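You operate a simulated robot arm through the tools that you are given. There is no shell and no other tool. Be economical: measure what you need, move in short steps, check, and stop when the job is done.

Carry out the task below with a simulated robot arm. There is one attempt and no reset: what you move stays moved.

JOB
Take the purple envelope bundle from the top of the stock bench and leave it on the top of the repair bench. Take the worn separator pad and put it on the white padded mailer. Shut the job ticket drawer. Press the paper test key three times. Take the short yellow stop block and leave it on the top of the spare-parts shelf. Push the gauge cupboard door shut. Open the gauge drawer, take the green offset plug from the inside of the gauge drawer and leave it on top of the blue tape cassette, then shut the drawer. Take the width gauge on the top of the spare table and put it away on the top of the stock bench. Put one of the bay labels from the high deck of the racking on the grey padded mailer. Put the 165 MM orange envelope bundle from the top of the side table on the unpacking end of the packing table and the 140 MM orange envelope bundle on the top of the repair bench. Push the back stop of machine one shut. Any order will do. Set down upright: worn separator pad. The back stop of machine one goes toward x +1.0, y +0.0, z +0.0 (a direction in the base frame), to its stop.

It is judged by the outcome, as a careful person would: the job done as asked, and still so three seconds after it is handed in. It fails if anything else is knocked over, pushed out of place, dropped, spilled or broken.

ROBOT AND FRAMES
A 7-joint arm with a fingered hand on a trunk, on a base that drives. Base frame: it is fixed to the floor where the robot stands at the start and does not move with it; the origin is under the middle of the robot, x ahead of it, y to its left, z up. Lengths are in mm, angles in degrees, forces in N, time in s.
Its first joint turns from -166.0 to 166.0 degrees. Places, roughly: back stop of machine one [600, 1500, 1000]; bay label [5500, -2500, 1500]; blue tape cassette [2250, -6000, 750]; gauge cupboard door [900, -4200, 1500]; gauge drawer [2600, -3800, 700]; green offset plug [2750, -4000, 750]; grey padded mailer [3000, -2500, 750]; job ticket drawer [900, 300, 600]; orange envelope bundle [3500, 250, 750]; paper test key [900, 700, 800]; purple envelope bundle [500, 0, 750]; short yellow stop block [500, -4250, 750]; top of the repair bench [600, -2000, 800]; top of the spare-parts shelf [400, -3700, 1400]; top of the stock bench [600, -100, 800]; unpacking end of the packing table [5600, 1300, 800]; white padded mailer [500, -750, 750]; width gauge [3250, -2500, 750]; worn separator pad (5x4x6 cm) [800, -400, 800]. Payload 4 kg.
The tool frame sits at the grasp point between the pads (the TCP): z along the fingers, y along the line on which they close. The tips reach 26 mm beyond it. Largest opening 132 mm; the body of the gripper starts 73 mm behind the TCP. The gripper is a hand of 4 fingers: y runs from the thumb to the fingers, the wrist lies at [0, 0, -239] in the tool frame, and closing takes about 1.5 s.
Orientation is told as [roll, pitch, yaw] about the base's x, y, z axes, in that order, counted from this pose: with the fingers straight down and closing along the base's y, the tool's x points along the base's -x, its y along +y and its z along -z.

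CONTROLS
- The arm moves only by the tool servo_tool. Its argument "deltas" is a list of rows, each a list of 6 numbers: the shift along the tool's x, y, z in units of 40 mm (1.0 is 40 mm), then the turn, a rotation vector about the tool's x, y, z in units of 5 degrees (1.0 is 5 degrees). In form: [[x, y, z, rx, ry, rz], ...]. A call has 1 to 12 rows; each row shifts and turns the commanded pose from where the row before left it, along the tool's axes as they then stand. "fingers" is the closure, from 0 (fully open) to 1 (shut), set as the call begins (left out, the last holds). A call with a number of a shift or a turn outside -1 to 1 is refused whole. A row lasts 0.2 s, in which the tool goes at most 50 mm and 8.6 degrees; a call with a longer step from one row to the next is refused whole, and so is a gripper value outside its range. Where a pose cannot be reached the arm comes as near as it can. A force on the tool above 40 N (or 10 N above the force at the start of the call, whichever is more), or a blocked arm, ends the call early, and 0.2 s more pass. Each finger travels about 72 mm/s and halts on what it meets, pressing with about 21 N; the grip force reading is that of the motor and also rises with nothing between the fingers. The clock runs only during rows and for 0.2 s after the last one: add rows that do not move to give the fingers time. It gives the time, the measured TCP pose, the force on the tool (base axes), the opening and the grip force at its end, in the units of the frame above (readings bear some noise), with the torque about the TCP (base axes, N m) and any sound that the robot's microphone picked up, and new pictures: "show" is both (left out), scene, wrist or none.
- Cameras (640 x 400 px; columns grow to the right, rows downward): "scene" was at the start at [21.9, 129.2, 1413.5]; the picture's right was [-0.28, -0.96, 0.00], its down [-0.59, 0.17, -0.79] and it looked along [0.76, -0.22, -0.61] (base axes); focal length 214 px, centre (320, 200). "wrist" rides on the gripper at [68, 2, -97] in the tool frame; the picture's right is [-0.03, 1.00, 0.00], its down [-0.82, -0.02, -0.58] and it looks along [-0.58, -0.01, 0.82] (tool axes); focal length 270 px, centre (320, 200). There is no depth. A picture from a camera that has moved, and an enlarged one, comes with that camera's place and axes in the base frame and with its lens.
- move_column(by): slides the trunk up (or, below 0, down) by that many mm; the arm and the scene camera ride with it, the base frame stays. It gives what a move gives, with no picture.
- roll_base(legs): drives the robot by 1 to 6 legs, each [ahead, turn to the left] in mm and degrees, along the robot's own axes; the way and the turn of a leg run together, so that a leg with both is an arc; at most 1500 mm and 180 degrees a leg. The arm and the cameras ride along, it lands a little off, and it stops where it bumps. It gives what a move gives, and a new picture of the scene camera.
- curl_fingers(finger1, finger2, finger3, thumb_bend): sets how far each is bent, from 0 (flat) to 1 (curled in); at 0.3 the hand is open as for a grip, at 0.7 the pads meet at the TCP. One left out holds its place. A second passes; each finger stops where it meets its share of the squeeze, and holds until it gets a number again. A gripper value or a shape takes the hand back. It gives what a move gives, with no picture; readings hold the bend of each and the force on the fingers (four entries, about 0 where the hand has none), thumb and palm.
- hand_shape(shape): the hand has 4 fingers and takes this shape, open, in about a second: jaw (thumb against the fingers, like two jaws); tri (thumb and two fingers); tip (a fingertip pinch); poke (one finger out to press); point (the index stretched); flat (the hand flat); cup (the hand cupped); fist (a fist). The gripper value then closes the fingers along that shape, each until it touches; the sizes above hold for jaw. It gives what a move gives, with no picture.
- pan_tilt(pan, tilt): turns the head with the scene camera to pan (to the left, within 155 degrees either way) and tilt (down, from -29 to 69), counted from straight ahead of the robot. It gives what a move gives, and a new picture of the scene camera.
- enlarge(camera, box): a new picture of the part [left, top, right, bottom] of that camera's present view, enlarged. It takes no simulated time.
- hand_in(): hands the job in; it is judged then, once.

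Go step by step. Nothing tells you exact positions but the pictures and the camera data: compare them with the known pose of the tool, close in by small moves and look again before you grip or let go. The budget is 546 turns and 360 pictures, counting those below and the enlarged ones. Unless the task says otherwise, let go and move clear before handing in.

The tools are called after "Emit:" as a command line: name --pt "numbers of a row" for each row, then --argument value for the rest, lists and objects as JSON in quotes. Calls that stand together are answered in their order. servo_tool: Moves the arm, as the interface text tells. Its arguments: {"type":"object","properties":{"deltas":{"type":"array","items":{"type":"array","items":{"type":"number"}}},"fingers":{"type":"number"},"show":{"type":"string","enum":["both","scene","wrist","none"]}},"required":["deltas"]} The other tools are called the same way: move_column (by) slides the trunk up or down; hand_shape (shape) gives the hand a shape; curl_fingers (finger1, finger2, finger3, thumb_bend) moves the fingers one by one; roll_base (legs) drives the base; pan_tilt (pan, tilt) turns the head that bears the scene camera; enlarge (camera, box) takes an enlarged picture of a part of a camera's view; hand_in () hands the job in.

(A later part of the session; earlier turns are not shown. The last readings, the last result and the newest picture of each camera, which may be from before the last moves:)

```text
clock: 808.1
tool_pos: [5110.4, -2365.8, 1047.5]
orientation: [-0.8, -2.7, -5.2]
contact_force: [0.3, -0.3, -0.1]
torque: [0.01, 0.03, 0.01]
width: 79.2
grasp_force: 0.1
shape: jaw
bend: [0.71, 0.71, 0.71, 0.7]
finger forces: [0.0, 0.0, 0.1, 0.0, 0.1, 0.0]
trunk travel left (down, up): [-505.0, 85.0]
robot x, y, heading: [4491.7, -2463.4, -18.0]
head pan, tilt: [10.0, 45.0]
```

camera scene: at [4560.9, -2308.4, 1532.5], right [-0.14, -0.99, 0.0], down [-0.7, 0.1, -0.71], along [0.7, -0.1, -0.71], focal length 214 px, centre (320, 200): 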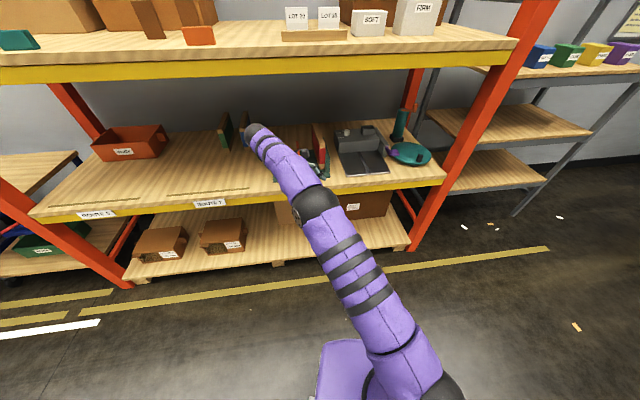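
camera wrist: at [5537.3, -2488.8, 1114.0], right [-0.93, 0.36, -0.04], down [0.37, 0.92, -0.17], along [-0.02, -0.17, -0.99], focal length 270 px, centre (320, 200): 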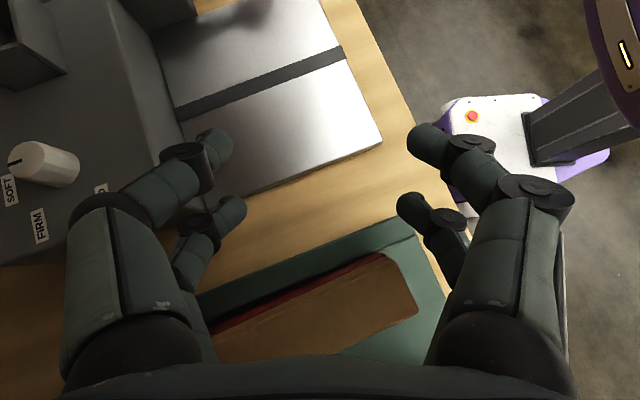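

Emit:
servo_tool --pt "0.9 0 0 0 0 0.5" --pt "0.9 0 0 0 0 0.5" --pt "0.9 0 0 0 0 0.5" --pt "0.9 0 0 0 0 0.5" --pt "0.9 0 0 0 0 0.5" --pt "0.4 0 0 -0.15 0.5 0" --show "none"

Emit:
move_column --by 80

Emit:
roll_base --legs '[[0, 38], [240, 0], [0, -20]]'

Emit:
pan_tilt --pan 0 --tilt 5

```text
clock: 809.5
tool_pos: [4917.1, -2328.6, 1037.4]
orientation: [0.5, -0.2, -17.7]
contact_force: [-0.7, 0.2, 0.2]
torque: [-0.02, -0.04, -0.03]
width: 79.0
grasp_force: 0.0
shape: jaw
bend: [0.71, 0.71, 0.71, 0.7]
finger forces: [0.0, 0.0, 0.1, 0.1, 0.0, 0.0]
trunk travel left (down, up): [-505.0, 85.0]
robot x, y, heading: [4491.3, -2460.8, -17.8]
head pan, tilt: [10.0, 45.0]
```

```text
clock: 810.6
tool_pos: [4917.7, -2328.5, 1117.6]
orientation: [0.5, -0.3, -17.7]
contact_force: [0.2, -0.5, -1.3]
torque: [0.03, -0.01, 0.0]
width: 79.4
grasp_force: 0.0
shape: jaw
bend: [0.71, 0.71, 0.71, 0.7]
finger forces: [0.1, 0.0, 0.1, 0.0, 0.1, 0.0]
trunk travel left (down, up): [-585.0, 5.0]
robot x, y, heading: [4487.6, -2460.8, -18.3]
head pan, tilt: [10.0, 45.0]
```

```text
clock: 815.3
tool_pos: [5079.3, -2125.4, 1117.0]
orientation: [0.5, -0.3, 0.1]
contact_force: [0.8, -0.5, 0.2]
torque: [-0.04, 0.02, 0.04]
width: 79.1
grasp_force: 0.2
shape: jaw
bend: [0.71, 0.71, 0.71, 0.7]
finger forces: [0.0, 0.0, 0.1, 0.0, 0.0, 0.0]
trunk travel left (down, up): [-585.0, 5.0]
robot x, y, heading: [4711.1, -2382.4, -0.3]
head pan, tilt: [10.0, 45.0]
camera scene: at [4732.8, -2214.9, 1612.5], right [0.17, -0.99, 0.0], down [-0.7, -0.12, -0.71], along [0.7, 0.12, -0.71], focal length 214 px, centre (320, 200)
```

scene: 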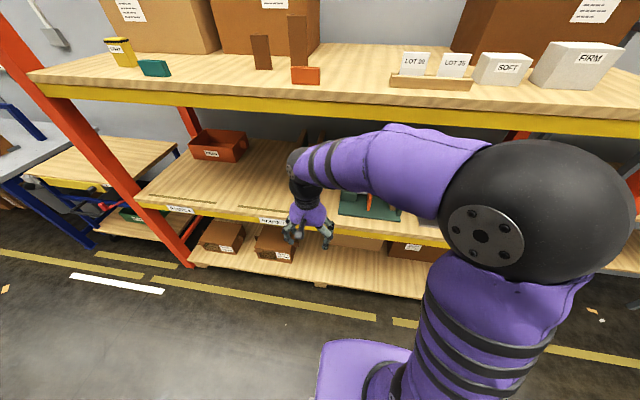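

```text
clock: 816.3
tool_pos: [5077.2, -2126.6, 1118.1]
orientation: [0.4, -0.3, 0.1]
contact_force: [0.6, -0.4, -0.8]
torque: [-0.02, -0.01, 0.0]
width: 79.3
grasp_force: 0.0
shape: jaw
bend: [0.71, 0.71, 0.71, 0.7]
finger forces: [0.0, 0.0, 0.0, 0.1, 0.1, 0.0]
trunk travel left (down, up): [-585.0, 5.0]
robot x, y, heading: [4715.0, -2383.6, -0.5]
head pan, tilt: [0.0, 5.0]
camera scene: at [4744.4, -2229.0, 1675.5], right [-0.01, -1.0, 0.0], down [-0.09, 0.0, -1.0], along [1.0, -0.01, -0.09], focal length 214 px, centre (320, 200)
```

scene: 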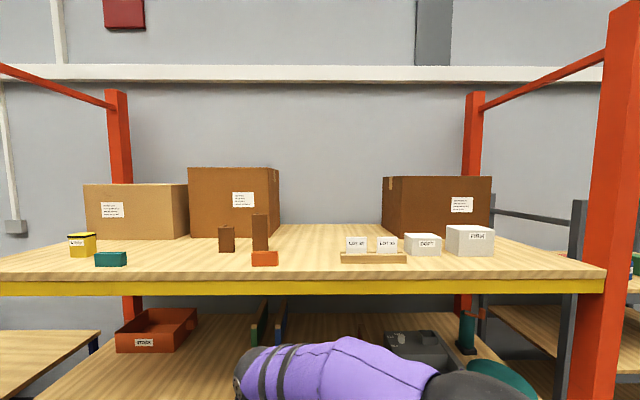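

Emit:
enlarge --camera "scene" --box '[310, 210, 450, 300]'

```text
4.44 times, centred on (380, 255) of scene
camera zoom: at [4744.4, -2229.0, 1675.5], right [-0.01, -1.0, 0.0], down [-0.09, 0.0, -1.0], along [1.0, -0.01, -0.09], focal length 953 px, centre (53, -44)
```

zoom: 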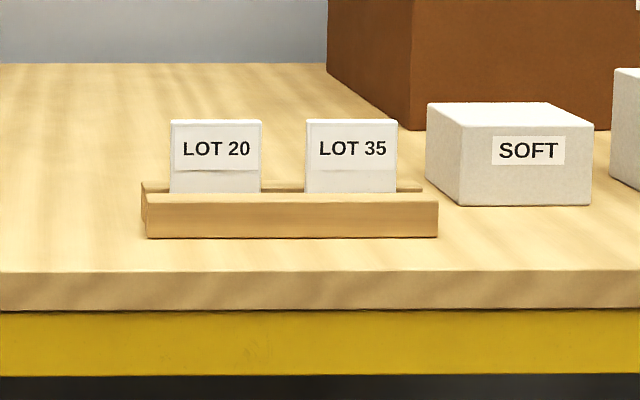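

LOT 20 stands at about [5465, -2358], visible from z 1438 to 1488. I bring the hand level at that height, in front of the rack.

Emit:
servo_tool --pt "-0.28 -0.39 -0.6 0 -1 0" --pt "-0.331 -0.39 -0.573 0 -1 0" --pt "-0.38 -0.39 -0.542 0 -1 0" --pt "-0.426 -0.39 -0.507 0 -1 0" --pt "-0.468 -0.39 -0.468 0 -1 0" --pt "-0.507 -0.39 -0.425 0 -1 0" --pt "-0.542 -0.39 -0.38 0 -1 0" --pt "-0.573 -0.39 -0.331 0 -1 0" --pt "-0.6 -0.39 -0.28 0 -1 0" --pt "-0.622 -0.39 -0.226 0 -1 0" --pt "-0.64 -0.39 -0.171 0 -1 0" --pt "-0.652 -0.39 -0.115 0 -1 0" --fingers 0.3 --show "none"

Emit:
servo_tool --pt "-0.659 -0.39 -0.058 0 -1 0" --pt "-0.662 -0.39 0 0 -1 0" --pt "-0.66 -0.39 0.058 0 -1 0" --pt "0 0 0 0 0 0" --show "wrist"

```text
clock: 818.9
tool_pos: [5212.2, -2317.6, 1403.7]
orientation: [1.1, -60.4, -0.9]
contact_force: [0.0, -0.5, 0.9]
torque: [0.01, -0.01, 0.03]
width: 92.1
grasp_force: 0.0
shape: jaw
bend: [0.68, 0.68, 0.68, 0.58]
finger forces: [0.0, 0.0, 0.1, 0.0, 0.0, 0.0]
trunk travel left (down, up): [-585.0, 5.0]
robot x, y, heading: [4711.2, -2380.9, -0.5]
head pan, tilt: [0.0, 5.0]
```

```text
clock: 819.9
tool_pos: [5245.7, -2364.1, 1476.2]
orientation: [2.0, -75.3, -2.1]
contact_force: [0.0, -1.3, 0.0]
torque: [0.01, -0.02, -0.01]
width: 92.3
grasp_force: 0.1
shape: jaw
bend: [0.68, 0.68, 0.68, 0.58]
finger forces: [0.0, 0.0, 0.0, 0.0, 0.0, 0.1]
trunk travel left (down, up): [-585.0, 5.0]
robot x, y, heading: [4711.1, -2382.7, -0.6]
head pan, tilt: [0.0, 5.0]
camera wrist: at [5133.7, -2362.7, 1435.0], right [0.01, 1.0, 0.03], down [-0.35, -0.03, 0.94], along [0.94, -0.02, 0.35], focal length 270 px, centre (320, 200)
```

wrist: 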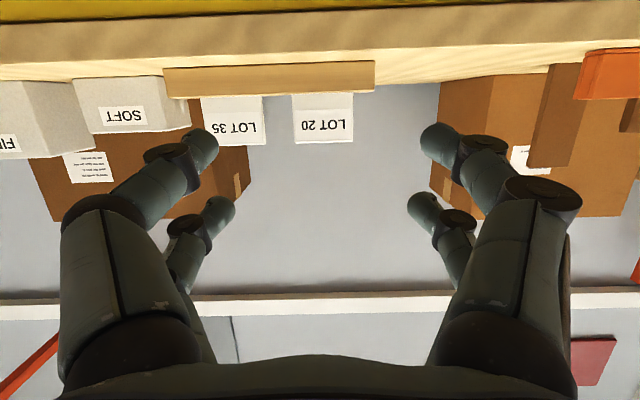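

Emit:
servo_tool --pt "-0.27 0.04 0.95 0 0 0" --pt "-0.27 0.04 0.95 0 0 0" --pt "-0.27 0.04 0.95 0 0 0" --pt "-0.25 0 0.9 0 0 0" --pt "0 0 0 0 0 0" --show "wrist"

```text
clock: 821.1
tool_pos: [5399.8, -2358.9, 1478.4]
orientation: [2.1, -75.3, -2.1]
contact_force: [0.6, -0.3, 0.9]
torque: [-0.03, -0.01, 0.02]
width: 92.0
grasp_force: 0.1
shape: jaw
bend: [0.68, 0.68, 0.68, 0.58]
finger forces: [0.1, 0.0, 0.1, 0.1, 0.0, 0.1]
trunk travel left (down, up): [-585.0, 5.0]
robot x, y, heading: [4714.5, -2379.8, -0.7]
head pan, tilt: [0.0, 5.0]
camera wrist: at [5288.1, -2357.7, 1436.9], right [0.01, 1.0, 0.03], down [-0.35, -0.03, 0.94], along [0.94, -0.02, 0.35], focal length 270 px, centre (320, 200)
```

wrist: 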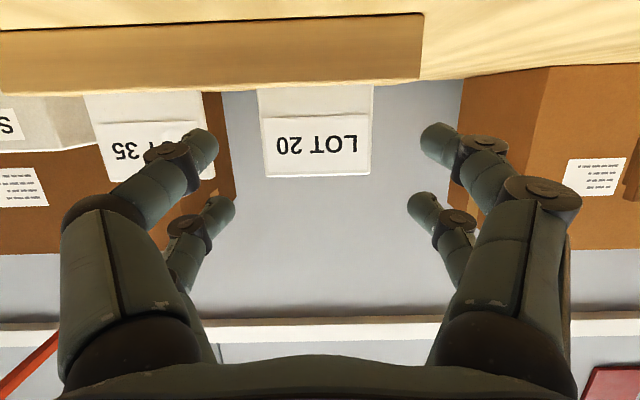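

Emit:
servo_tool --pt "-0.12 0 0.45 0 0 0" --pt "-0.12 0 0.45 0 0 0" --pt "-0.1 0 0.35 0 0 0" --pt "0 0 0 0 0 0" --show "wrist"

```text
clock: 822.1
tool_pos: [5451.9, -2358.0, 1479.1]
orientation: [2.0, -75.3, -2.1]
contact_force: [0.3, 0.6, 0.5]
torque: [0.01, -0.02, 0.0]
width: 92.1
grasp_force: 0.1
shape: jaw
bend: [0.68, 0.68, 0.68, 0.58]
finger forces: [0.0, 0.0, 0.0, 0.1, 0.0, 0.1]
trunk travel left (down, up): [-585.0, 5.0]
robot x, y, heading: [4715.7, -2381.5, -0.5]
head pan, tilt: [0.0, 5.0]
camera wrist: at [5340.4, -2356.2, 1437.5], right [0.01, 1.0, 0.03], down [-0.35, -0.03, 0.94], along [0.94, -0.02, 0.35], focal length 270 px, centre (320, 200)
```

wrist: 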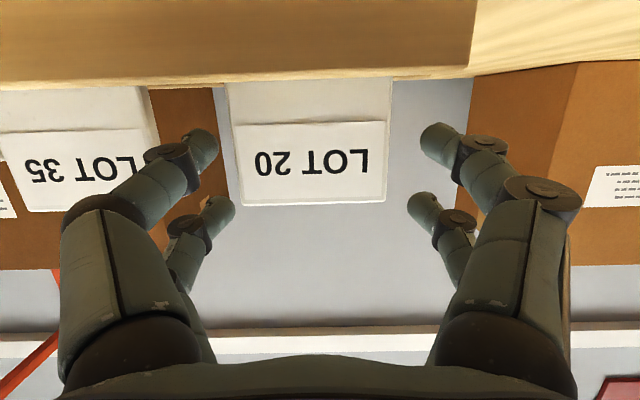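

Emit:
servo_tool --pt "0 -0.1 0 0 0 0" --pt "0 0 0 0 0 0" --pt "0 0 0 0 0 0" --show "none"

Emit:
servo_tool --pt "0 0 0 0 0 0" --pt "0 0 0 0 0 0" --pt "0 0 0 0 0 0" --pt "0 0 0 0 0 0" --pt "0 0 0 0 0 0" --fingers 1 --show "wrist"

```text
clock: 822.9
tool_pos: [5451.4, -2362.0, 1479.7]
orientation: [2.0, -75.2, -2.0]
contact_force: [0.3, 0.6, -0.7]
torque: [0.0, 0.01, -0.01]
width: 91.9
grasp_force: 0.1
shape: jaw
bend: [0.68, 0.68, 0.68, 0.58]
finger forces: [0.1, 0.0, 0.1, 0.0, 0.0, 0.0]
trunk travel left (down, up): [-585.0, 5.0]
robot x, y, heading: [4711.5, -2380.1, -0.2]
head pan, tilt: [0.0, 5.0]
```

```text
clock: 824.1
tool_pos: [5451.3, -2362.0, 1479.4]
orientation: [2.1, -75.3, -2.0]
contact_force: [0.1, 0.7, -0.1]
torque: [-0.02, -0.01, 0.02]
width: 37.6
grasp_force: 21.0
shape: jaw
bend: [0.73, 0.6, 0.6, 0.7]
finger forces: [18.7, 0.0, 0.0, 0.0, 18.8, 0.1]
trunk travel left (down, up): [-585.0, 5.0]
robot x, y, heading: [4716.1, -2385.2, -0.3]
head pan, tilt: [0.0, 5.0]
camera wrist: at [5340.5, -2360.6, 1437.6], right [0.01, 1.0, 0.03], down [-0.35, -0.03, 0.94], along [0.94, -0.02, 0.35], focal length 270 px, centre (320, 200)
```

wrist: 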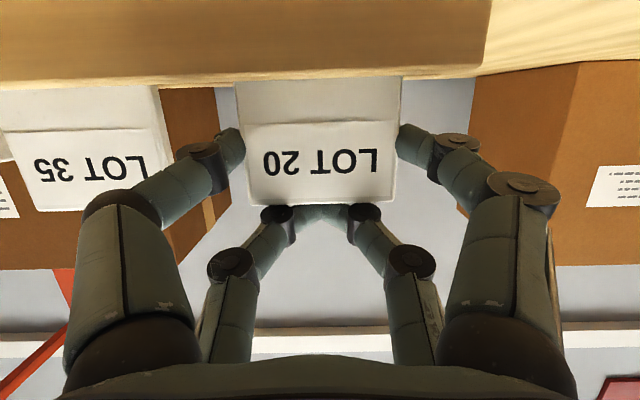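

Both lower digits hold the card. I lift it straight up out of the rail.

Emit:
servo_tool --pt "-0.2 0 -0.052 0 0 0" --pt "-0.29 0 -0.078 0 0 0" --pt "-0.39 0 -0.104 0 0 0" --pt "-0.48 0 -0.13 0 0 0" --pt "0 0 0 0 0 0" --show "wrist"

```text
clock: 825.3
tool_pos: [5452.0, -2363.3, 1534.8]
orientation: [2.0, -75.2, -1.9]
contact_force: [0.7, 0.1, 0.1]
torque: [0.0, -0.02, -0.01]
width: 37.8
grasp_force: 21.4
shape: jaw
bend: [0.73, 0.6, 0.6, 0.7]
finger forces: [18.7, 0.0, 0.0, 0.0, 18.8, 0.0]
trunk travel left (down, up): [-585.0, 5.0]
robot x, y, heading: [4712.2, -2386.4, -0.4]
head pan, tilt: [0.0, 5.0]
camera wrist: at [5341.0, -2362.7, 1493.6], right [0.01, 1.0, 0.03], down [-0.35, -0.03, 0.94], along [0.94, -0.02, 0.35], focal length 270 px, centre (320, 200)
```

wrist: 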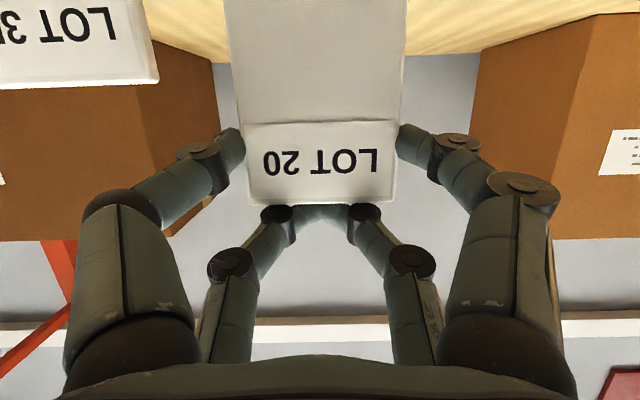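

Emit:
servo_tool --pt "-0.39 0 -0.104 0 0 0" --pt "-0.39 0 -0.104 0 0 0" --pt "0 0 0 0 0 0" --show "scene"

Emit:
roll_base --legs '[[-380, 0]]'

Emit:
enlarge --camera "scene" --box '[240, 120, 480, 280]'

```text
clock: 826.1
tool_pos: [5452.2, -2364.8, 1568.9]
orientation: [2.1, -75.3, -2.1]
contact_force: [0.1, -0.2, -0.3]
torque: [0.0, -0.01, 0.01]
width: 37.7
grasp_force: 21.4
shape: jaw
bend: [0.73, 0.6, 0.6, 0.7]
finger forces: [18.7, 0.1, 0.1, 0.0, 18.7, 0.0]
trunk travel left (down, up): [-585.0, 5.0]
robot x, y, heading: [4712.8, -2383.3, -0.3]
head pan, tilt: [0.0, 5.0]
camera scene: at [4744.4, -2229.1, 1675.6], right [-0.01, -1.0, 0.0], down [-0.09, 0.0, -1.0], along [1.0, -0.01, -0.09], focal length 214 px, centre (320, 200)
```

scene: 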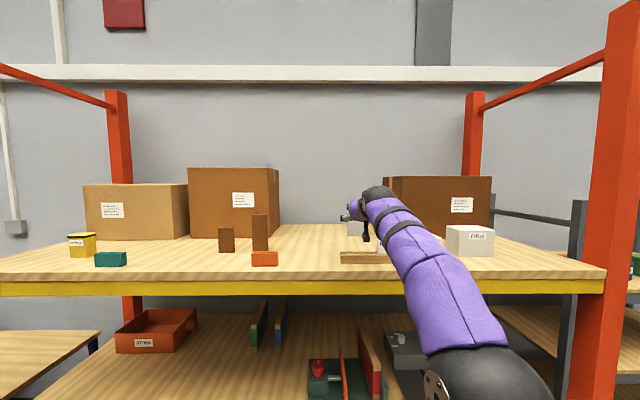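

```text
clock: 828.5
tool_pos: [5075.2, -2365.1, 1568.5]
orientation: [2.0, -75.3, -2.3]
contact_force: [-0.1, 0.0, -0.4]
torque: [-0.03, -0.01, 0.0]
width: 37.6
grasp_force: 21.1
shape: jaw
bend: [0.73, 0.6, 0.6, 0.7]
finger forces: [18.8, 0.0, 0.0, 0.1, 18.7, 0.0]
trunk travel left (down, up): [-585.0, 5.0]
robot x, y, heading: [4337.6, -2378.4, -0.8]
head pan, tilt: [0.0, 5.0]
camera scene: at [4368.5, -2225.0, 1675.6], right [-0.01, -1.0, 0.0], down [-0.09, 0.0, -1.0], along [1.0, -0.01, -0.09], focal length 214 px, centre (320, 200)
```

scene: 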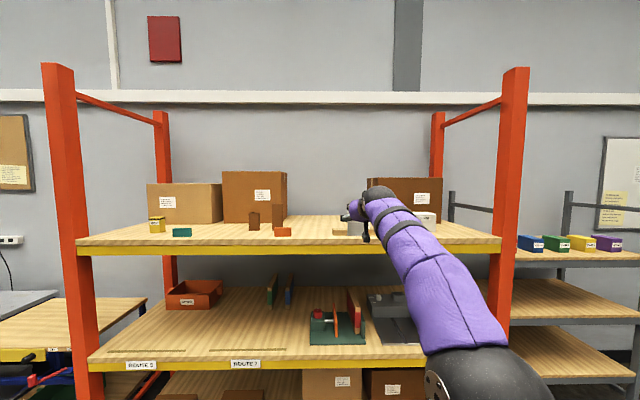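

```text
2.50 times, centred on (360, 200) of scene
camera zoom: at [4368.5, -2225.0, 1675.6], right [-0.01, -1.0, 0.0], down [-0.09, 0.0, -1.0], along [1.0, -0.01, -0.09], focal length 536 px, centre (220, 200)
```

zoom: 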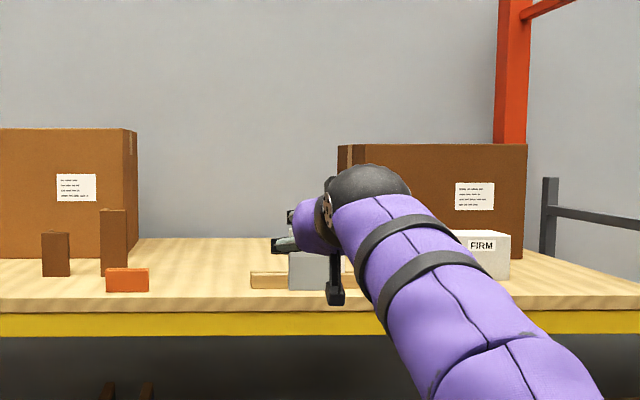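

The label is out. I turn the hand to point down so the card lies flat, and lower it for driving.

Emit:
servo_tool --pt "0.676 0 0.18 0 1 0" --pt "0.658 0 0.24 0 1 0" --pt "0.634 0 0.3 0 1 0" --pt "0.606 0 0.35 0 1 0" --pt "0.573 0 0.4 0 1 0" --pt "0.536 0 0.45 0 1 0" --pt "0.495 0 0.495 0 1 0" --pt "0.45 0 0.536 0 1 0" --pt "0.4 0 0.573 0 1 0" --pt "0.35 0 0.606 0 1 0" --pt "0.3 0 0.634 0 1 0" --pt "0.24 0 0.658 0 1 0" --show "none"

Emit:
servo_tool --pt "0.4 0 0.5 0 1 0" --pt "0.4 0 0.5 0 1 0" --pt "0.4 0 0.5 0 1 0" --pt "0.4 0 0 0 0 0" --pt "0 0 0 0 0 0" --show "wrist"

```text
clock: 831.1
tool_pos: [5078.3, -2361.2, 1233.3]
orientation: [0.5, -15.2, -0.6]
contact_force: [0.3, 0.5, -0.1]
torque: [0.0, -0.04, 0.02]
width: 37.5
grasp_force: 21.2
shape: jaw
bend: [0.73, 0.6, 0.6, 0.7]
finger forces: [18.8, 0.0, 0.1, 0.1, 18.8, 0.0]
trunk travel left (down, up): [-585.0, 5.0]
robot x, y, heading: [4341.2, -2378.0, -1.0]
head pan, tilt: [0.0, 5.0]
```

```text
clock: 832.3
tool_pos: [5024.2, -2360.3, 1165.1]
orientation: [0.5, -0.1, -0.4]
contact_force: [-0.7, -0.6, 0.8]
torque: [0.0, -0.03, -0.02]
width: 37.8
grasp_force: 21.1
shape: jaw
bend: [0.73, 0.6, 0.6, 0.7]
finger forces: [18.8, 0.0, 0.1, 0.1, 18.8, 0.0]
trunk travel left (down, up): [-585.0, 5.0]
robot x, y, heading: [4335.0, -2379.5, -0.6]
head pan, tilt: [0.0, 5.0]
camera wrist: at [4955.1, -2360.3, 1261.6], right [0.03, 1.0, 0.01], down [0.81, -0.03, 0.58], along [0.58, -0.01, -0.81], focal length 270 px, centre (320, 200)
```

wrist: 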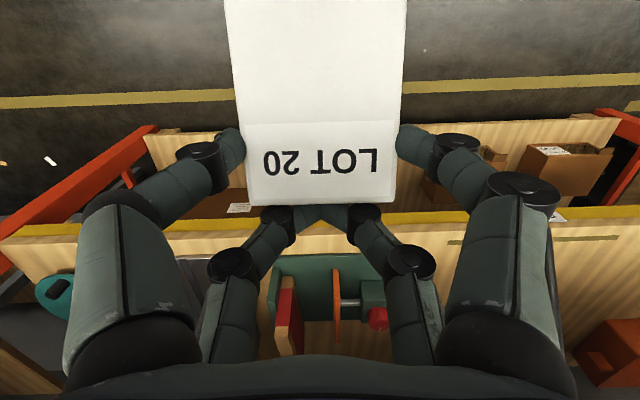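

Emit:
servo_tool --pt "0.9 0 0 0 0 0" --pt "0.9 0 0 0 0 0" --pt "0.9 0 0 0 0 0" --pt "0.8 0 0 0 0 0" --show "none"

Emit:
move_column --by -110

Emit:
roll_base --legs '[[0, 90], [620, 0], [0, 90], [1370, 0], [0, 91]]'

Emit:
pan_tilt --pan 10 --tilt 40

Emit:
enlarge --camera "scene" --box '[200, 120, 480, 300]'

```text
clock: 833.3
tool_pos: [4885.0, -2357.9, 1164.1]
orientation: [0.5, -0.3, -0.3]
contact_force: [0.5, 0.4, -0.3]
torque: [0.02, 0.01, -0.01]
width: 37.5
grasp_force: 20.2
shape: jaw
bend: [0.73, 0.6, 0.6, 0.7]
finger forces: [18.9, 0.1, 0.1, 0.1, 18.8, 0.0]
trunk travel left (down, up): [-585.0, 5.0]
robot x, y, heading: [4333.5, -2380.0, -0.6]
head pan, tilt: [0.0, 5.0]
```

```text
clock: 834.7
tool_pos: [4887.0, -2358.9, 1053.6]
orientation: [0.5, -0.3, -0.4]
contact_force: [-1.3, -0.3, -0.3]
torque: [0.02, -0.03, 0.01]
width: 37.4
grasp_force: 21.1
shape: jaw
bend: [0.73, 0.6, 0.6, 0.7]
finger forces: [18.8, 0.0, 0.1, 0.0, 18.9, 0.0]
trunk travel left (down, up): [-475.0, 115.0]
robot x, y, heading: [4333.4, -2377.6, -0.8]
head pan, tilt: [0.0, 5.0]
```

```text
clock: 856.0
tool_pos: [3008.0, -2244.7, 1053.3]
orientation: [0.4, -0.4, -92.0]
contact_force: [0.4, 0.4, -0.3]
torque: [-0.02, 0.0, 0.01]
width: 37.4
grasp_force: 20.6
shape: jaw
bend: [0.73, 0.6, 0.6, 0.7]
finger forces: [18.7, 0.1, 0.0, 0.1, 18.6, 0.0]
trunk travel left (down, up): [-475.0, 115.0]
robot x, y, heading: [3004.9, -1695.1, -92.4]
head pan, tilt: [0.0, 5.0]
camera scene: at [3155.0, -1732.5, 1565.6], right [-1.0, 0.04, 0.0], down [0.0, 0.09, -1.0], along [-0.04, -1.0, -0.09], focal length 214 px, centre (320, 200)
```

scene: 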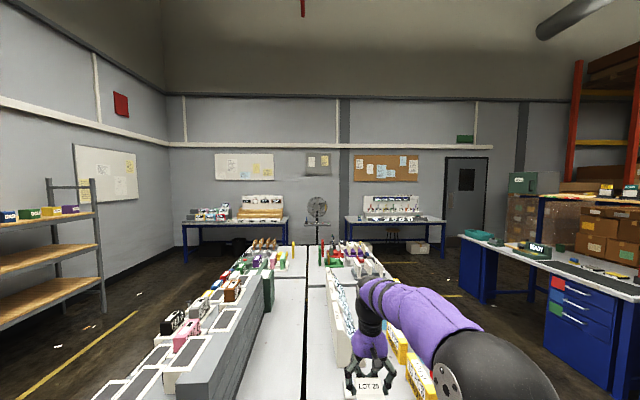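

```text
clock: 857.0
tool_pos: [3007.3, -2243.1, 1053.5]
orientation: [0.5, -0.3, -92.1]
contact_force: [-1.1, -0.5, -0.5]
torque: [-0.03, -0.02, 0.04]
width: 37.4
grasp_force: 21.0
shape: jaw
bend: [0.73, 0.6, 0.6, 0.7]
finger forces: [18.7, 0.1, 0.0, 0.0, 18.7, 0.0]
trunk travel left (down, up): [-475.0, 115.0]
robot x, y, heading: [3002.0, -1691.9, -92.6]
head pan, tilt: [10.0, 40.0]
camera scene: at [3170.1, -1725.1, 1509.9], right [-0.99, -0.13, 0.0], down [-0.08, 0.64, -0.77], along [0.1, -0.76, -0.64], focal length 214 px, centre (320, 200)
```

scene: 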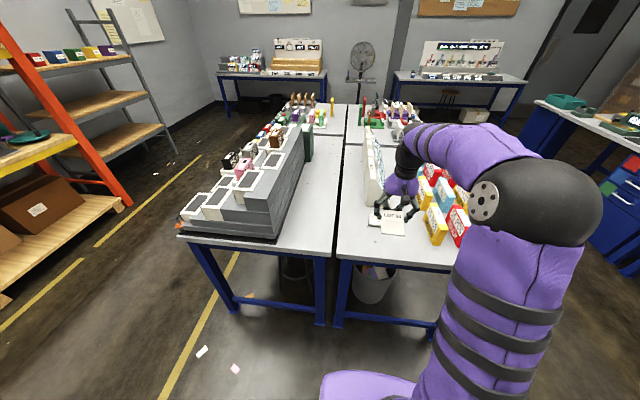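

```text
2.22 times, centred on (340, 210) of scene
camera zoom: at [3170.1, -1725.1, 1509.9], right [-0.99, -0.13, 0.0], down [-0.08, 0.64, -0.77], along [0.1, -0.76, -0.64], focal length 477 px, centre (276, 178)
```

zoom: 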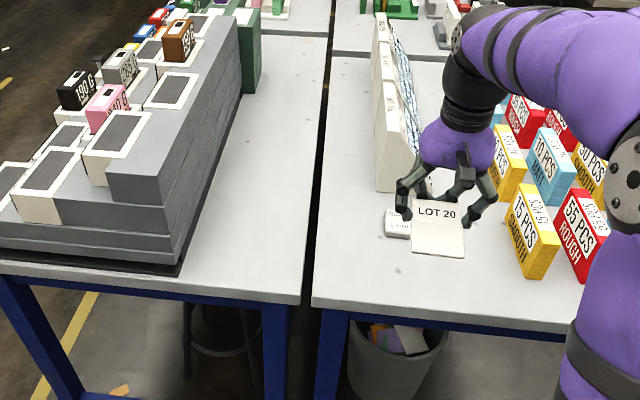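

Emit:
roll_base --legs '[[190, 2]]'

Emit:
enlarge --camera "scene" --box '[260, 170, 460, 310]'

```text
clock: 858.5
tool_pos: [3019.9, -2435.2, 1053.4]
orientation: [0.5, -0.3, -90.3]
contact_force: [-0.1, 0.4, 0.2]
torque: [0.01, 0.01, -0.01]
width: 37.3
grasp_force: 20.9
shape: jaw
bend: [0.73, 0.6, 0.6, 0.7]
finger forces: [18.8, 0.0, 0.0, 0.0, 18.7, 0.0]
trunk travel left (down, up): [-475.0, 115.0]
robot x, y, heading: [2995.5, -1885.1, -90.6]
head pan, tilt: [10.0, 40.0]
camera scene: at [3165.6, -1910.5, 1509.8], right [-0.99, -0.16, 0.0], down [-0.1, 0.63, -0.77], along [0.12, -0.76, -0.64], focal length 214 px, centre (320, 200)
```

scene: 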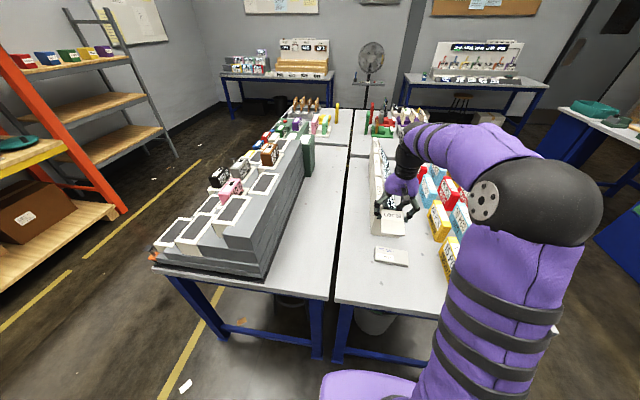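

```text
2.86 times, centred on (360, 240) of scene
camera zoom: at [3165.6, -1910.5, 1509.8], right [-0.99, -0.16, 0.0], down [-0.1, 0.63, -0.77], along [0.12, -0.76, -0.64], focal length 613 px, centre (206, 86)
```

zoom: 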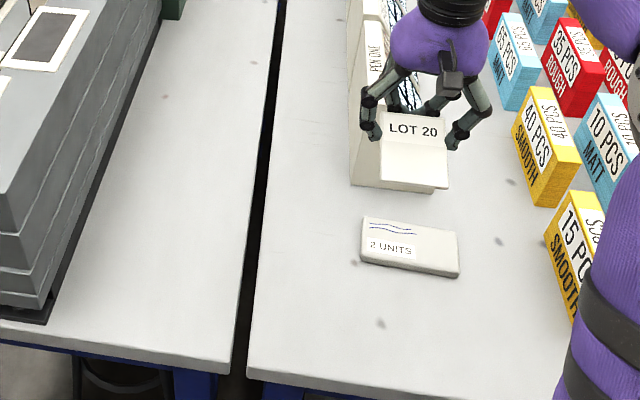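

Emit:
servo_tool --pt "-0.5 -0.45 0.4 0 0 0" --pt "-0.5 -0.45 0.6 0 0 0" --pt "-0.43 -0.4 0.6 0 0 0" --pt "0 0 0.9 0 0 0" --pt "0 0 0.9 0 0 0" --pt "0 0 0.8 0 0 0" --pt "0 0 0 0 0 0" --show "wrist"

Emit:
enlarge --camera "scene" --box '[320, 190, 460, 290]'

```text
clock: 860.1
tool_pos: [2968.6, -2491.4, 885.4]
orientation: [0.6, -0.3, -90.3]
contact_force: [-0.4, 0.2, 0.1]
torque: [-0.03, 0.0, 0.03]
width: 37.8
grasp_force: 21.2
shape: jaw
bend: [0.73, 0.6, 0.6, 0.7]
finger forces: [18.7, 0.0, 0.0, 0.0, 18.7, 0.0]
trunk travel left (down, up): [-475.0, 115.0]
robot x, y, heading: [3003.4, -1886.7, -90.7]
head pan, tilt: [10.0, 40.0]
camera wrist: at [2970.6, -2424.2, 981.9], right [1.0, -0.03, 0.01], down [-0.03, -0.81, 0.58], along [-0.01, -0.58, -0.81], focal length 270 px, centre (320, 200)
```

wrist: 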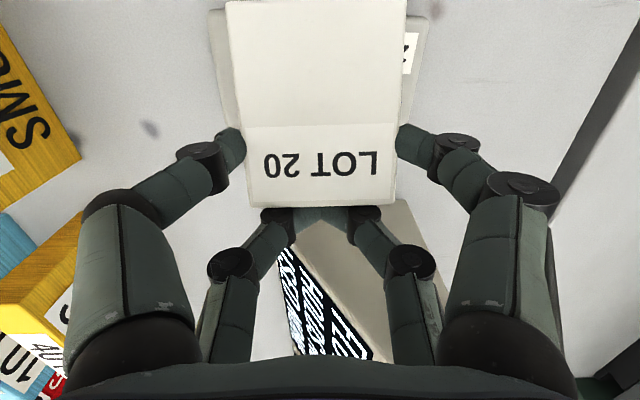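

```text
4.00 times, centred on (390, 240) of scene
camera zoom: at [3165.5, -1910.4, 1509.8], right [-0.99, -0.16, 0.0], down [-0.1, 0.63, -0.77], along [0.12, -0.76, -0.64], focal length 858 px, centre (40, 40)
```

zoom: 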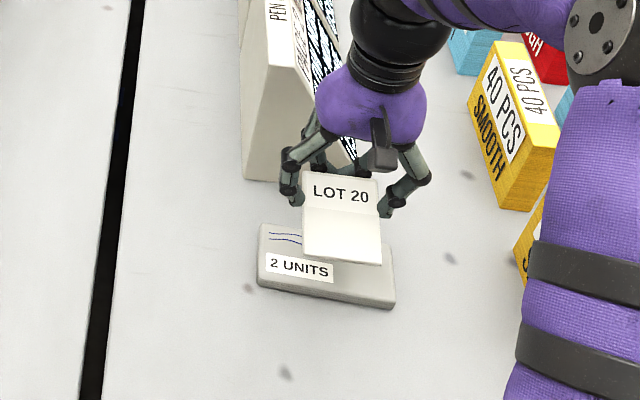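

Emit:
servo_tool --pt "0.18 0 0.5 0 0 0" --pt "0 0 0.5 0 0 0" --pt "0 0 0.2 0 0 0" --pt "0 0 0.1 0 0 0" --pt "0 0 0 0 0 0" --show "wrist"

Emit:
enlarge --camera "scene" --box '[320, 190, 460, 290]'

```text
clock: 861.3
tool_pos: [2970.3, -2485.9, 832.8]
orientation: [0.5, -0.3, -90.2]
contact_force: [-1.2, 0.6, 0.9]
torque: [-0.01, 0.02, -0.03]
width: 37.5
grasp_force: 21.4
shape: jaw
bend: [0.73, 0.6, 0.6, 0.7]
finger forces: [18.8, 0.0, 0.0, 0.1, 18.8, 0.1]
trunk travel left (down, up): [-475.0, 115.0]
robot x, y, heading: [2998.9, -1883.7, -90.6]
head pan, tilt: [10.0, 40.0]
camera wrist: at [2971.0, -2418.0, 929.3], right [1.0, -0.03, 0.01], down [-0.03, -0.81, 0.58], along [-0.01, -0.58, -0.81], focal length 270 px, centre (320, 200)
```

wrist: 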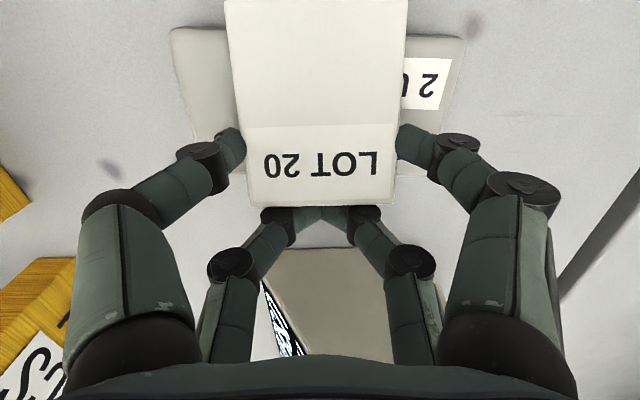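

```text
4.00 times, centred on (390, 240) of scene
camera zoom: at [3165.6, -1910.2, 1509.8], right [-0.99, -0.16, 0.0], down [-0.1, 0.63, -0.77], along [0.12, -0.76, -0.64], focal length 858 px, centre (40, 40)
```

zoom: 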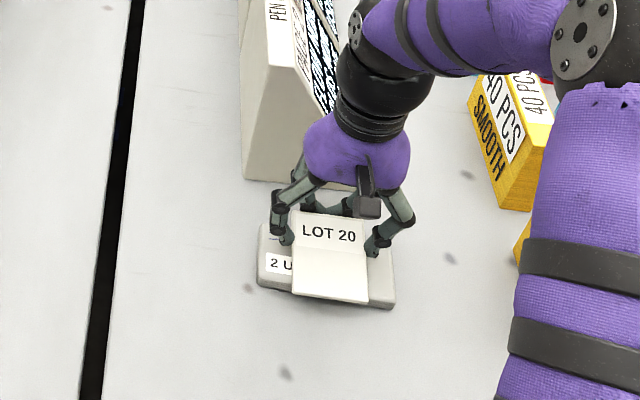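

Emit:
servo_tool --pt "0 0 0.06 0 0 0" --pt "0 0 0.06 0 0 0" --pt "0 0 0 0 0 0" --show "none"

Emit:
servo_tool --pt "0 0 0.06 0 0 0" --pt "0 0 0.06 0 0 0" --pt "0 0 0 0 0 0" --show "none"

```text
clock: 862.1
tool_pos: [2970.0, -2486.4, 828.3]
orientation: [0.5, -0.3, -90.3]
contact_force: [0.0, 0.3, 0.7]
torque: [0.03, 0.03, -0.02]
width: 37.3
grasp_force: 20.8
shape: jaw
bend: [0.73, 0.6, 0.6, 0.7]
finger forces: [19.0, 0.0, 0.1, 0.1, 19.0, 0.0]
trunk travel left (down, up): [-475.0, 115.0]
robot x, y, heading: [3000.3, -1887.0, -90.8]
head pan, tilt: [10.0, 40.0]
```

```text
clock: 862.9
tool_pos: [2970.8, -2485.5, 825.6]
orientation: [0.5, -0.4, -90.2]
contact_force: [-0.1, 0.2, 13.0]
torque: [0.32, 0.22, 0.06]
width: 37.6
grasp_force: 20.7
shape: jaw
bend: [0.73, 0.6, 0.6, 0.7]
finger forces: [23.5, 0.0, 0.0, 0.0, 27.3, 0.0]
trunk travel left (down, up): [-475.0, 115.0]
robot x, y, heading: [3001.3, -1884.3, -90.7]
head pan, tilt: [10.0, 40.0]
```

Contact with the mailer. I open and lift away.

Emit:
servo_tool --pt "0 0 -0.03 0 0 0" --pt "0 0 0 0 0 0" --pt "0 0 0 0 0 0" --pt "0 0 0 0 0 0" --pt "0 0 0 0 0 0" --fingers 0.2 --show "none"

Emit:
servo_tool --pt "0 0 -0.5 0 0 0" --pt "0 0 -0.9 0 0 0" --pt "0 0 -1 0 0 0" --pt "0 0 -1 0 0 0" --pt "0 0 -1 0 0 0" --show "wrist"

Emit:
enlarge --camera "scene" --box '[320, 190, 460, 290]'

```text
clock: 864.1
tool_pos: [2970.7, -2485.5, 824.2]
orientation: [0.5, -0.3, -90.3]
contact_force: [1.0, 0.3, 1.6]
torque: [0.08, 0.13, -0.02]
width: 105.5
grasp_force: 0.0
shape: jaw
bend: [0.59, 0.59, 0.59, 0.44]
finger forces: [0.0, 0.0, 0.1, 0.0, 2.4, 0.0]
trunk travel left (down, up): [-475.0, 115.0]
robot x, y, heading: [3000.1, -1878.4, -90.9]
head pan, tilt: [10.0, 40.0]
```

```text
clock: 865.3
tool_pos: [2968.4, -2484.9, 1000.1]
orientation: [0.5, -0.3, -90.3]
contact_force: [-0.5, 0.5, 0.5]
torque: [0.0, 0.0, -0.04]
width: 105.2
grasp_force: 0.0
shape: jaw
bend: [0.59, 0.59, 0.59, 0.44]
finger forces: [0.0, 0.0, 0.1, 0.1, 0.1, 0.0]
trunk travel left (down, up): [-475.0, 115.0]
robot x, y, heading: [3000.6, -1887.5, -90.8]
head pan, tilt: [10.0, 40.0]
camera wrist: at [2969.2, -2418.3, 1096.6], right [1.0, -0.03, 0.01], down [-0.03, -0.81, 0.58], along [-0.01, -0.58, -0.81], focal length 270 px, centre (320, 200)
```

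wrist: 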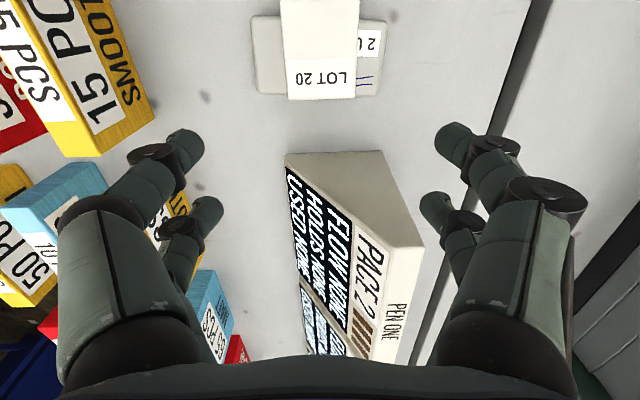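

```text
4.00 times, centred on (390, 240) of scene
camera zoom: at [3165.6, -1910.1, 1509.8], right [-0.99, -0.16, 0.0], down [-0.1, 0.63, -0.77], along [0.12, -0.76, -0.64], focal length 858 px, centre (40, 40)
```

zoom: 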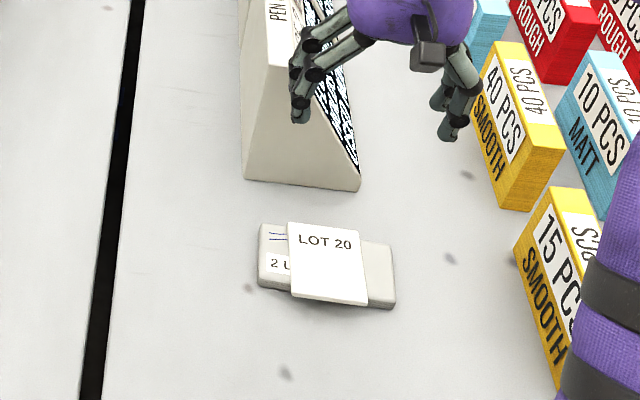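

The label lies on the grey mailer. Last item: the 140 MM orange bundle (JOB 4) from the side table to the repair bench. I drive there.

Emit:
roll_base --legs '[[-260, 0], [0, 91], [1250, 0], [0, 89], [1430, 0], [340, 0]]'

Emit:
roll_base --legs '[[0, 90]]'

Emit:
servo_tool --pt "0 0 0 0 0 0" --show "wrist"

```text
clock: 889.2
tool_pos: [4558.3, 674.3, 999.2]
orientation: [0.5, -0.3, 84.0]
contact_force: [0.4, -0.2, 0.5]
torque: [0.02, -0.02, -0.02]
width: 105.3
grasp_force: 0.1
shape: jaw
bend: [0.59, 0.59, 0.59, 0.44]
finger forces: [0.0, 0.0, 0.0, 0.0, 0.0, 0.0]
trunk travel left (down, up): [-475.0, 115.0]
robot x, y, heading: [4466.4, 82.0, 83.4]
head pan, tilt: [10.0, 40.0]
camera scene: at [4300.2, 122.0, 1509.8], right [1.0, 0.06, 0.0], down [0.04, -0.64, -0.77], along [-0.05, 0.76, -0.64], focal length 214 px, centre (320, 200)
```

scene: 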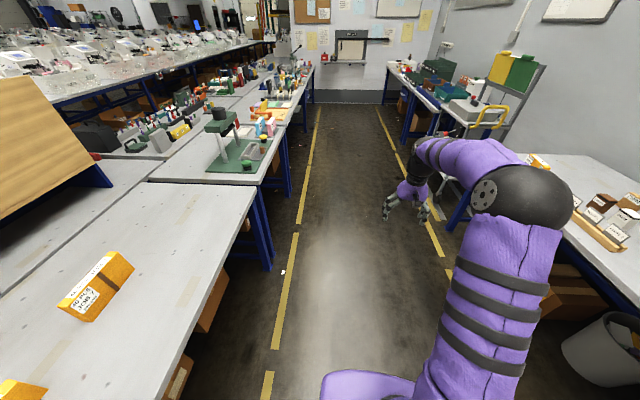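

```text
clock: 893.4
tool_pos: [3871.7, 180.6, 999.4]
orientation: [0.5, -0.2, 172.7]
contact_force: [1.1, -0.8, -0.2]
torque: [-0.02, 0.0, -0.01]
width: 105.5
grasp_force: 0.0
shape: jaw
bend: [0.59, 0.59, 0.59, 0.44]
finger forces: [0.0, 0.0, 0.1, 0.0, 0.1, 0.0]
trunk travel left (down, up): [-475.0, 115.0]
robot x, y, heading: [4464.2, 79.8, 172.8]
head pan, tilt: [10.0, 40.0]
camera scene: at [4418.2, -83.7, 1509.8], right [-0.04, 1.0, 0.0], down [0.64, 0.03, -0.77], along [-0.77, -0.03, -0.64], focal length 214 px, centre (320, 200)
```

scene: 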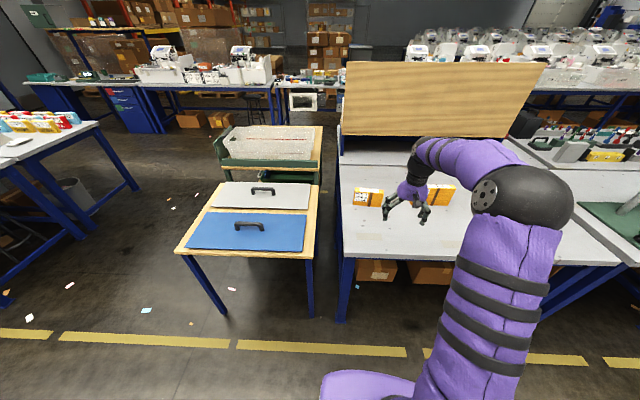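

```text
clock: 893.8
tool_pos: [3872.0, 181.0, 999.3]
orientation: [0.4, -0.3, 172.7]
contact_force: [0.7, 0.2, 0.2]
torque: [0.0, -0.03, -0.01]
width: 105.5
grasp_force: 0.0
shape: jaw
bend: [0.59, 0.59, 0.59, 0.44]
finger forces: [0.0, 0.0, 0.0, 0.0, 0.0, 0.0]
trunk travel left (down, up): [-475.0, 115.0]
robot x, y, heading: [4461.6, 78.8, 172.5]
head pan, tilt: [10.0, 40.0]
camera wrist: at [3939.9, 171.3, 1096.1], right [-0.15, -0.99, 0.01], down [-0.8, 0.13, 0.58], along [-0.58, 0.08, -0.81], focal length 270 px, centre (320, 200)
```

wrist: 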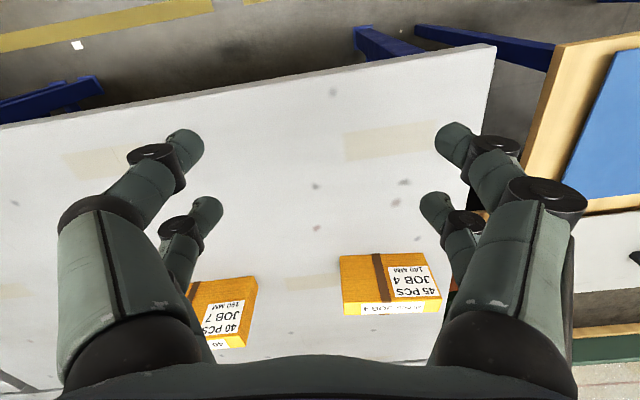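

Emit:
roll_base --legs '[[250, 4]]'

Emit:
servo_tool --pt "0.3 0 0 0 0 -1" --pt "0.3 0 0 0 0 -1" --pt "0.3 0 0 0 0 -1" --pt "0 0 0 0 0 -1" --pt "0 0 0 0 0 -1" --pt "0 0 0 0 0 -1" --pt "0 0 0 0 0 -1" --pt "0 0 0 0 0 -1" --pt "0 0 0 0 0 -1" --pt "0 0 0 0 0 -1" --pt "0 0 0 0 0 -1" --pt "0 0 0 0 0 -1" --show "none"

Emit:
servo_tool --pt "0 0 0 0 0 -1" --pt "0 0 0 0 0 -1" --pt "0 0 0 0 0 -1" --pt "0 0 0 0 0 -1" --pt "0 0 0 0 0 -1" --pt "0 0 0 0 0 0" --fingers 0.4 --show "wrist"

```text
clock: 895.6
tool_pos: [3619.9, 165.8, 1000.5]
orientation: [0.5, -0.2, 176.5]
contact_force: [0.3, -0.5, -0.8]
torque: [-0.01, 0.04, -0.04]
width: 105.2
grasp_force: 0.1
shape: jaw
bend: [0.59, 0.59, 0.59, 0.44]
finger forces: [0.0, 0.0, 0.1, 0.0, 0.0, 0.1]
trunk travel left (down, up): [-475.0, 115.0]
robot x, y, heading: [4218.6, 106.4, 176.3]
head pan, tilt: [10.0, 40.0]
camera scene: at [4182.8, -62.2, 1509.8], right [-0.11, 0.99, 0.0], down [0.64, 0.07, -0.77], along [-0.76, -0.08, -0.64], focal length 214 px, centre (320, 200)
```

scene: 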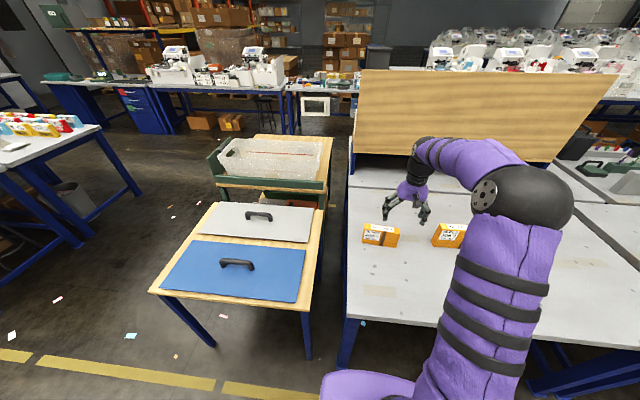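

```text
clock: 898.2
tool_pos: [3655.0, 166.8, 999.4]
orientation: [0.0, -0.6, -123.2]
contact_force: [-0.6, 0.3, 0.5]
torque: [0.02, -0.01, -0.02]
width: 105.2
grasp_force: 0.1
shape: jaw
bend: [0.59, 0.59, 0.59, 0.44]
finger forces: [0.0, 0.0, 0.1, 0.0, 0.1, 0.1]
trunk travel left (down, up): [-475.0, 115.0]
robot x, y, heading: [4219.2, 108.1, 176.4]
head pan, tilt: [10.0, 40.0]
```

```text
clock: 899.6
tool_pos: [3656.7, 166.8, 999.4]
orientation: [-0.1, -0.5, -98.3]
contact_force: [0.8, 0.2, -0.9]
torque: [-0.01, -0.04, 0.02]
width: 79.9
grasp_force: 0.0
shape: jaw
bend: [0.71, 0.71, 0.71, 0.7]
finger forces: [0.1, 0.0, 0.1, 0.1, 0.0, 0.0]
trunk travel left (down, up): [-475.0, 115.0]
robot x, y, heading: [4218.6, 103.8, 176.5]
head pan, tilt: [10.0, 40.0]
camera wrist: at [3668.2, 233.9, 1095.6], right [0.99, -0.17, 0.0], down [-0.14, -0.8, 0.59], along [-0.1, -0.58, -0.81], focal length 270 px, centre (320, 200)
```

wrist: 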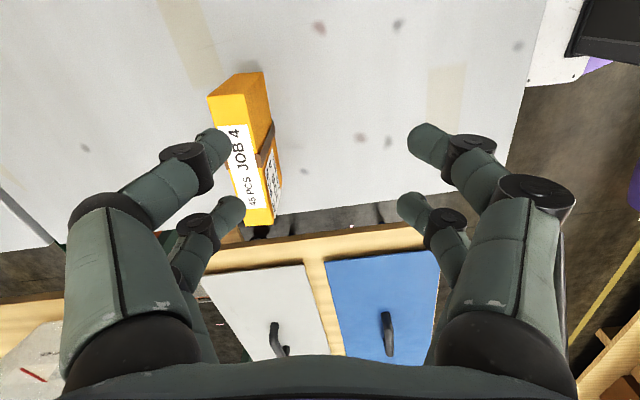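

Emit:
servo_tool --pt "-0.4 -0.64 0 0 0 -0.8" --pt "-0.4 -0.64 0.2 0 0 0" --pt "-0.37 -0.64 0.4 0 0 0" --pt "0 0 0.8 0 0 0" --pt "0 0 0.7 0 0 0" --pt "0 0 0 0 0 0" --show "wrist"

```text
clock: 901.0
tool_pos: [3574.9, 125.9, 915.7]
orientation: [-0.3, -0.5, -94.3]
contact_force: [0.6, 0.2, 0.8]
torque: [0.01, 0.02, 0.04]
width: 79.8
grasp_force: 0.0
shape: jaw
bend: [0.71, 0.71, 0.71, 0.7]
finger forces: [0.0, 0.0, 0.1, 0.0, 0.0, 0.0]
trunk travel left (down, up): [-475.0, 115.0]
robot x, y, heading: [4221.1, 103.4, 176.3]
head pan, tilt: [10.0, 40.0]
camera wrist: at [3582.5, 194.1, 1012.2], right [0.99, -0.1, 0.0], down [-0.08, -0.81, 0.58], along [-0.06, -0.58, -0.81], focal length 270 px, centre (320, 200)
```

wrist: 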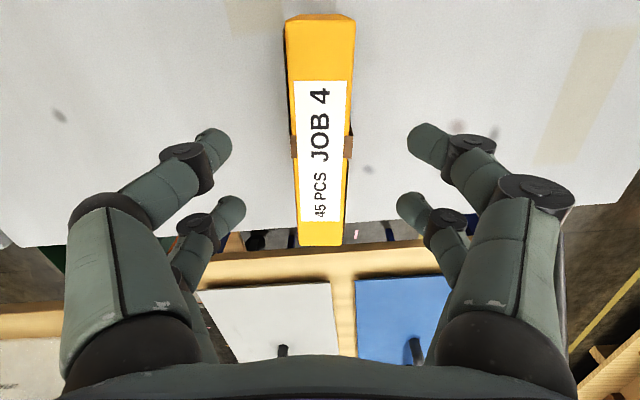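

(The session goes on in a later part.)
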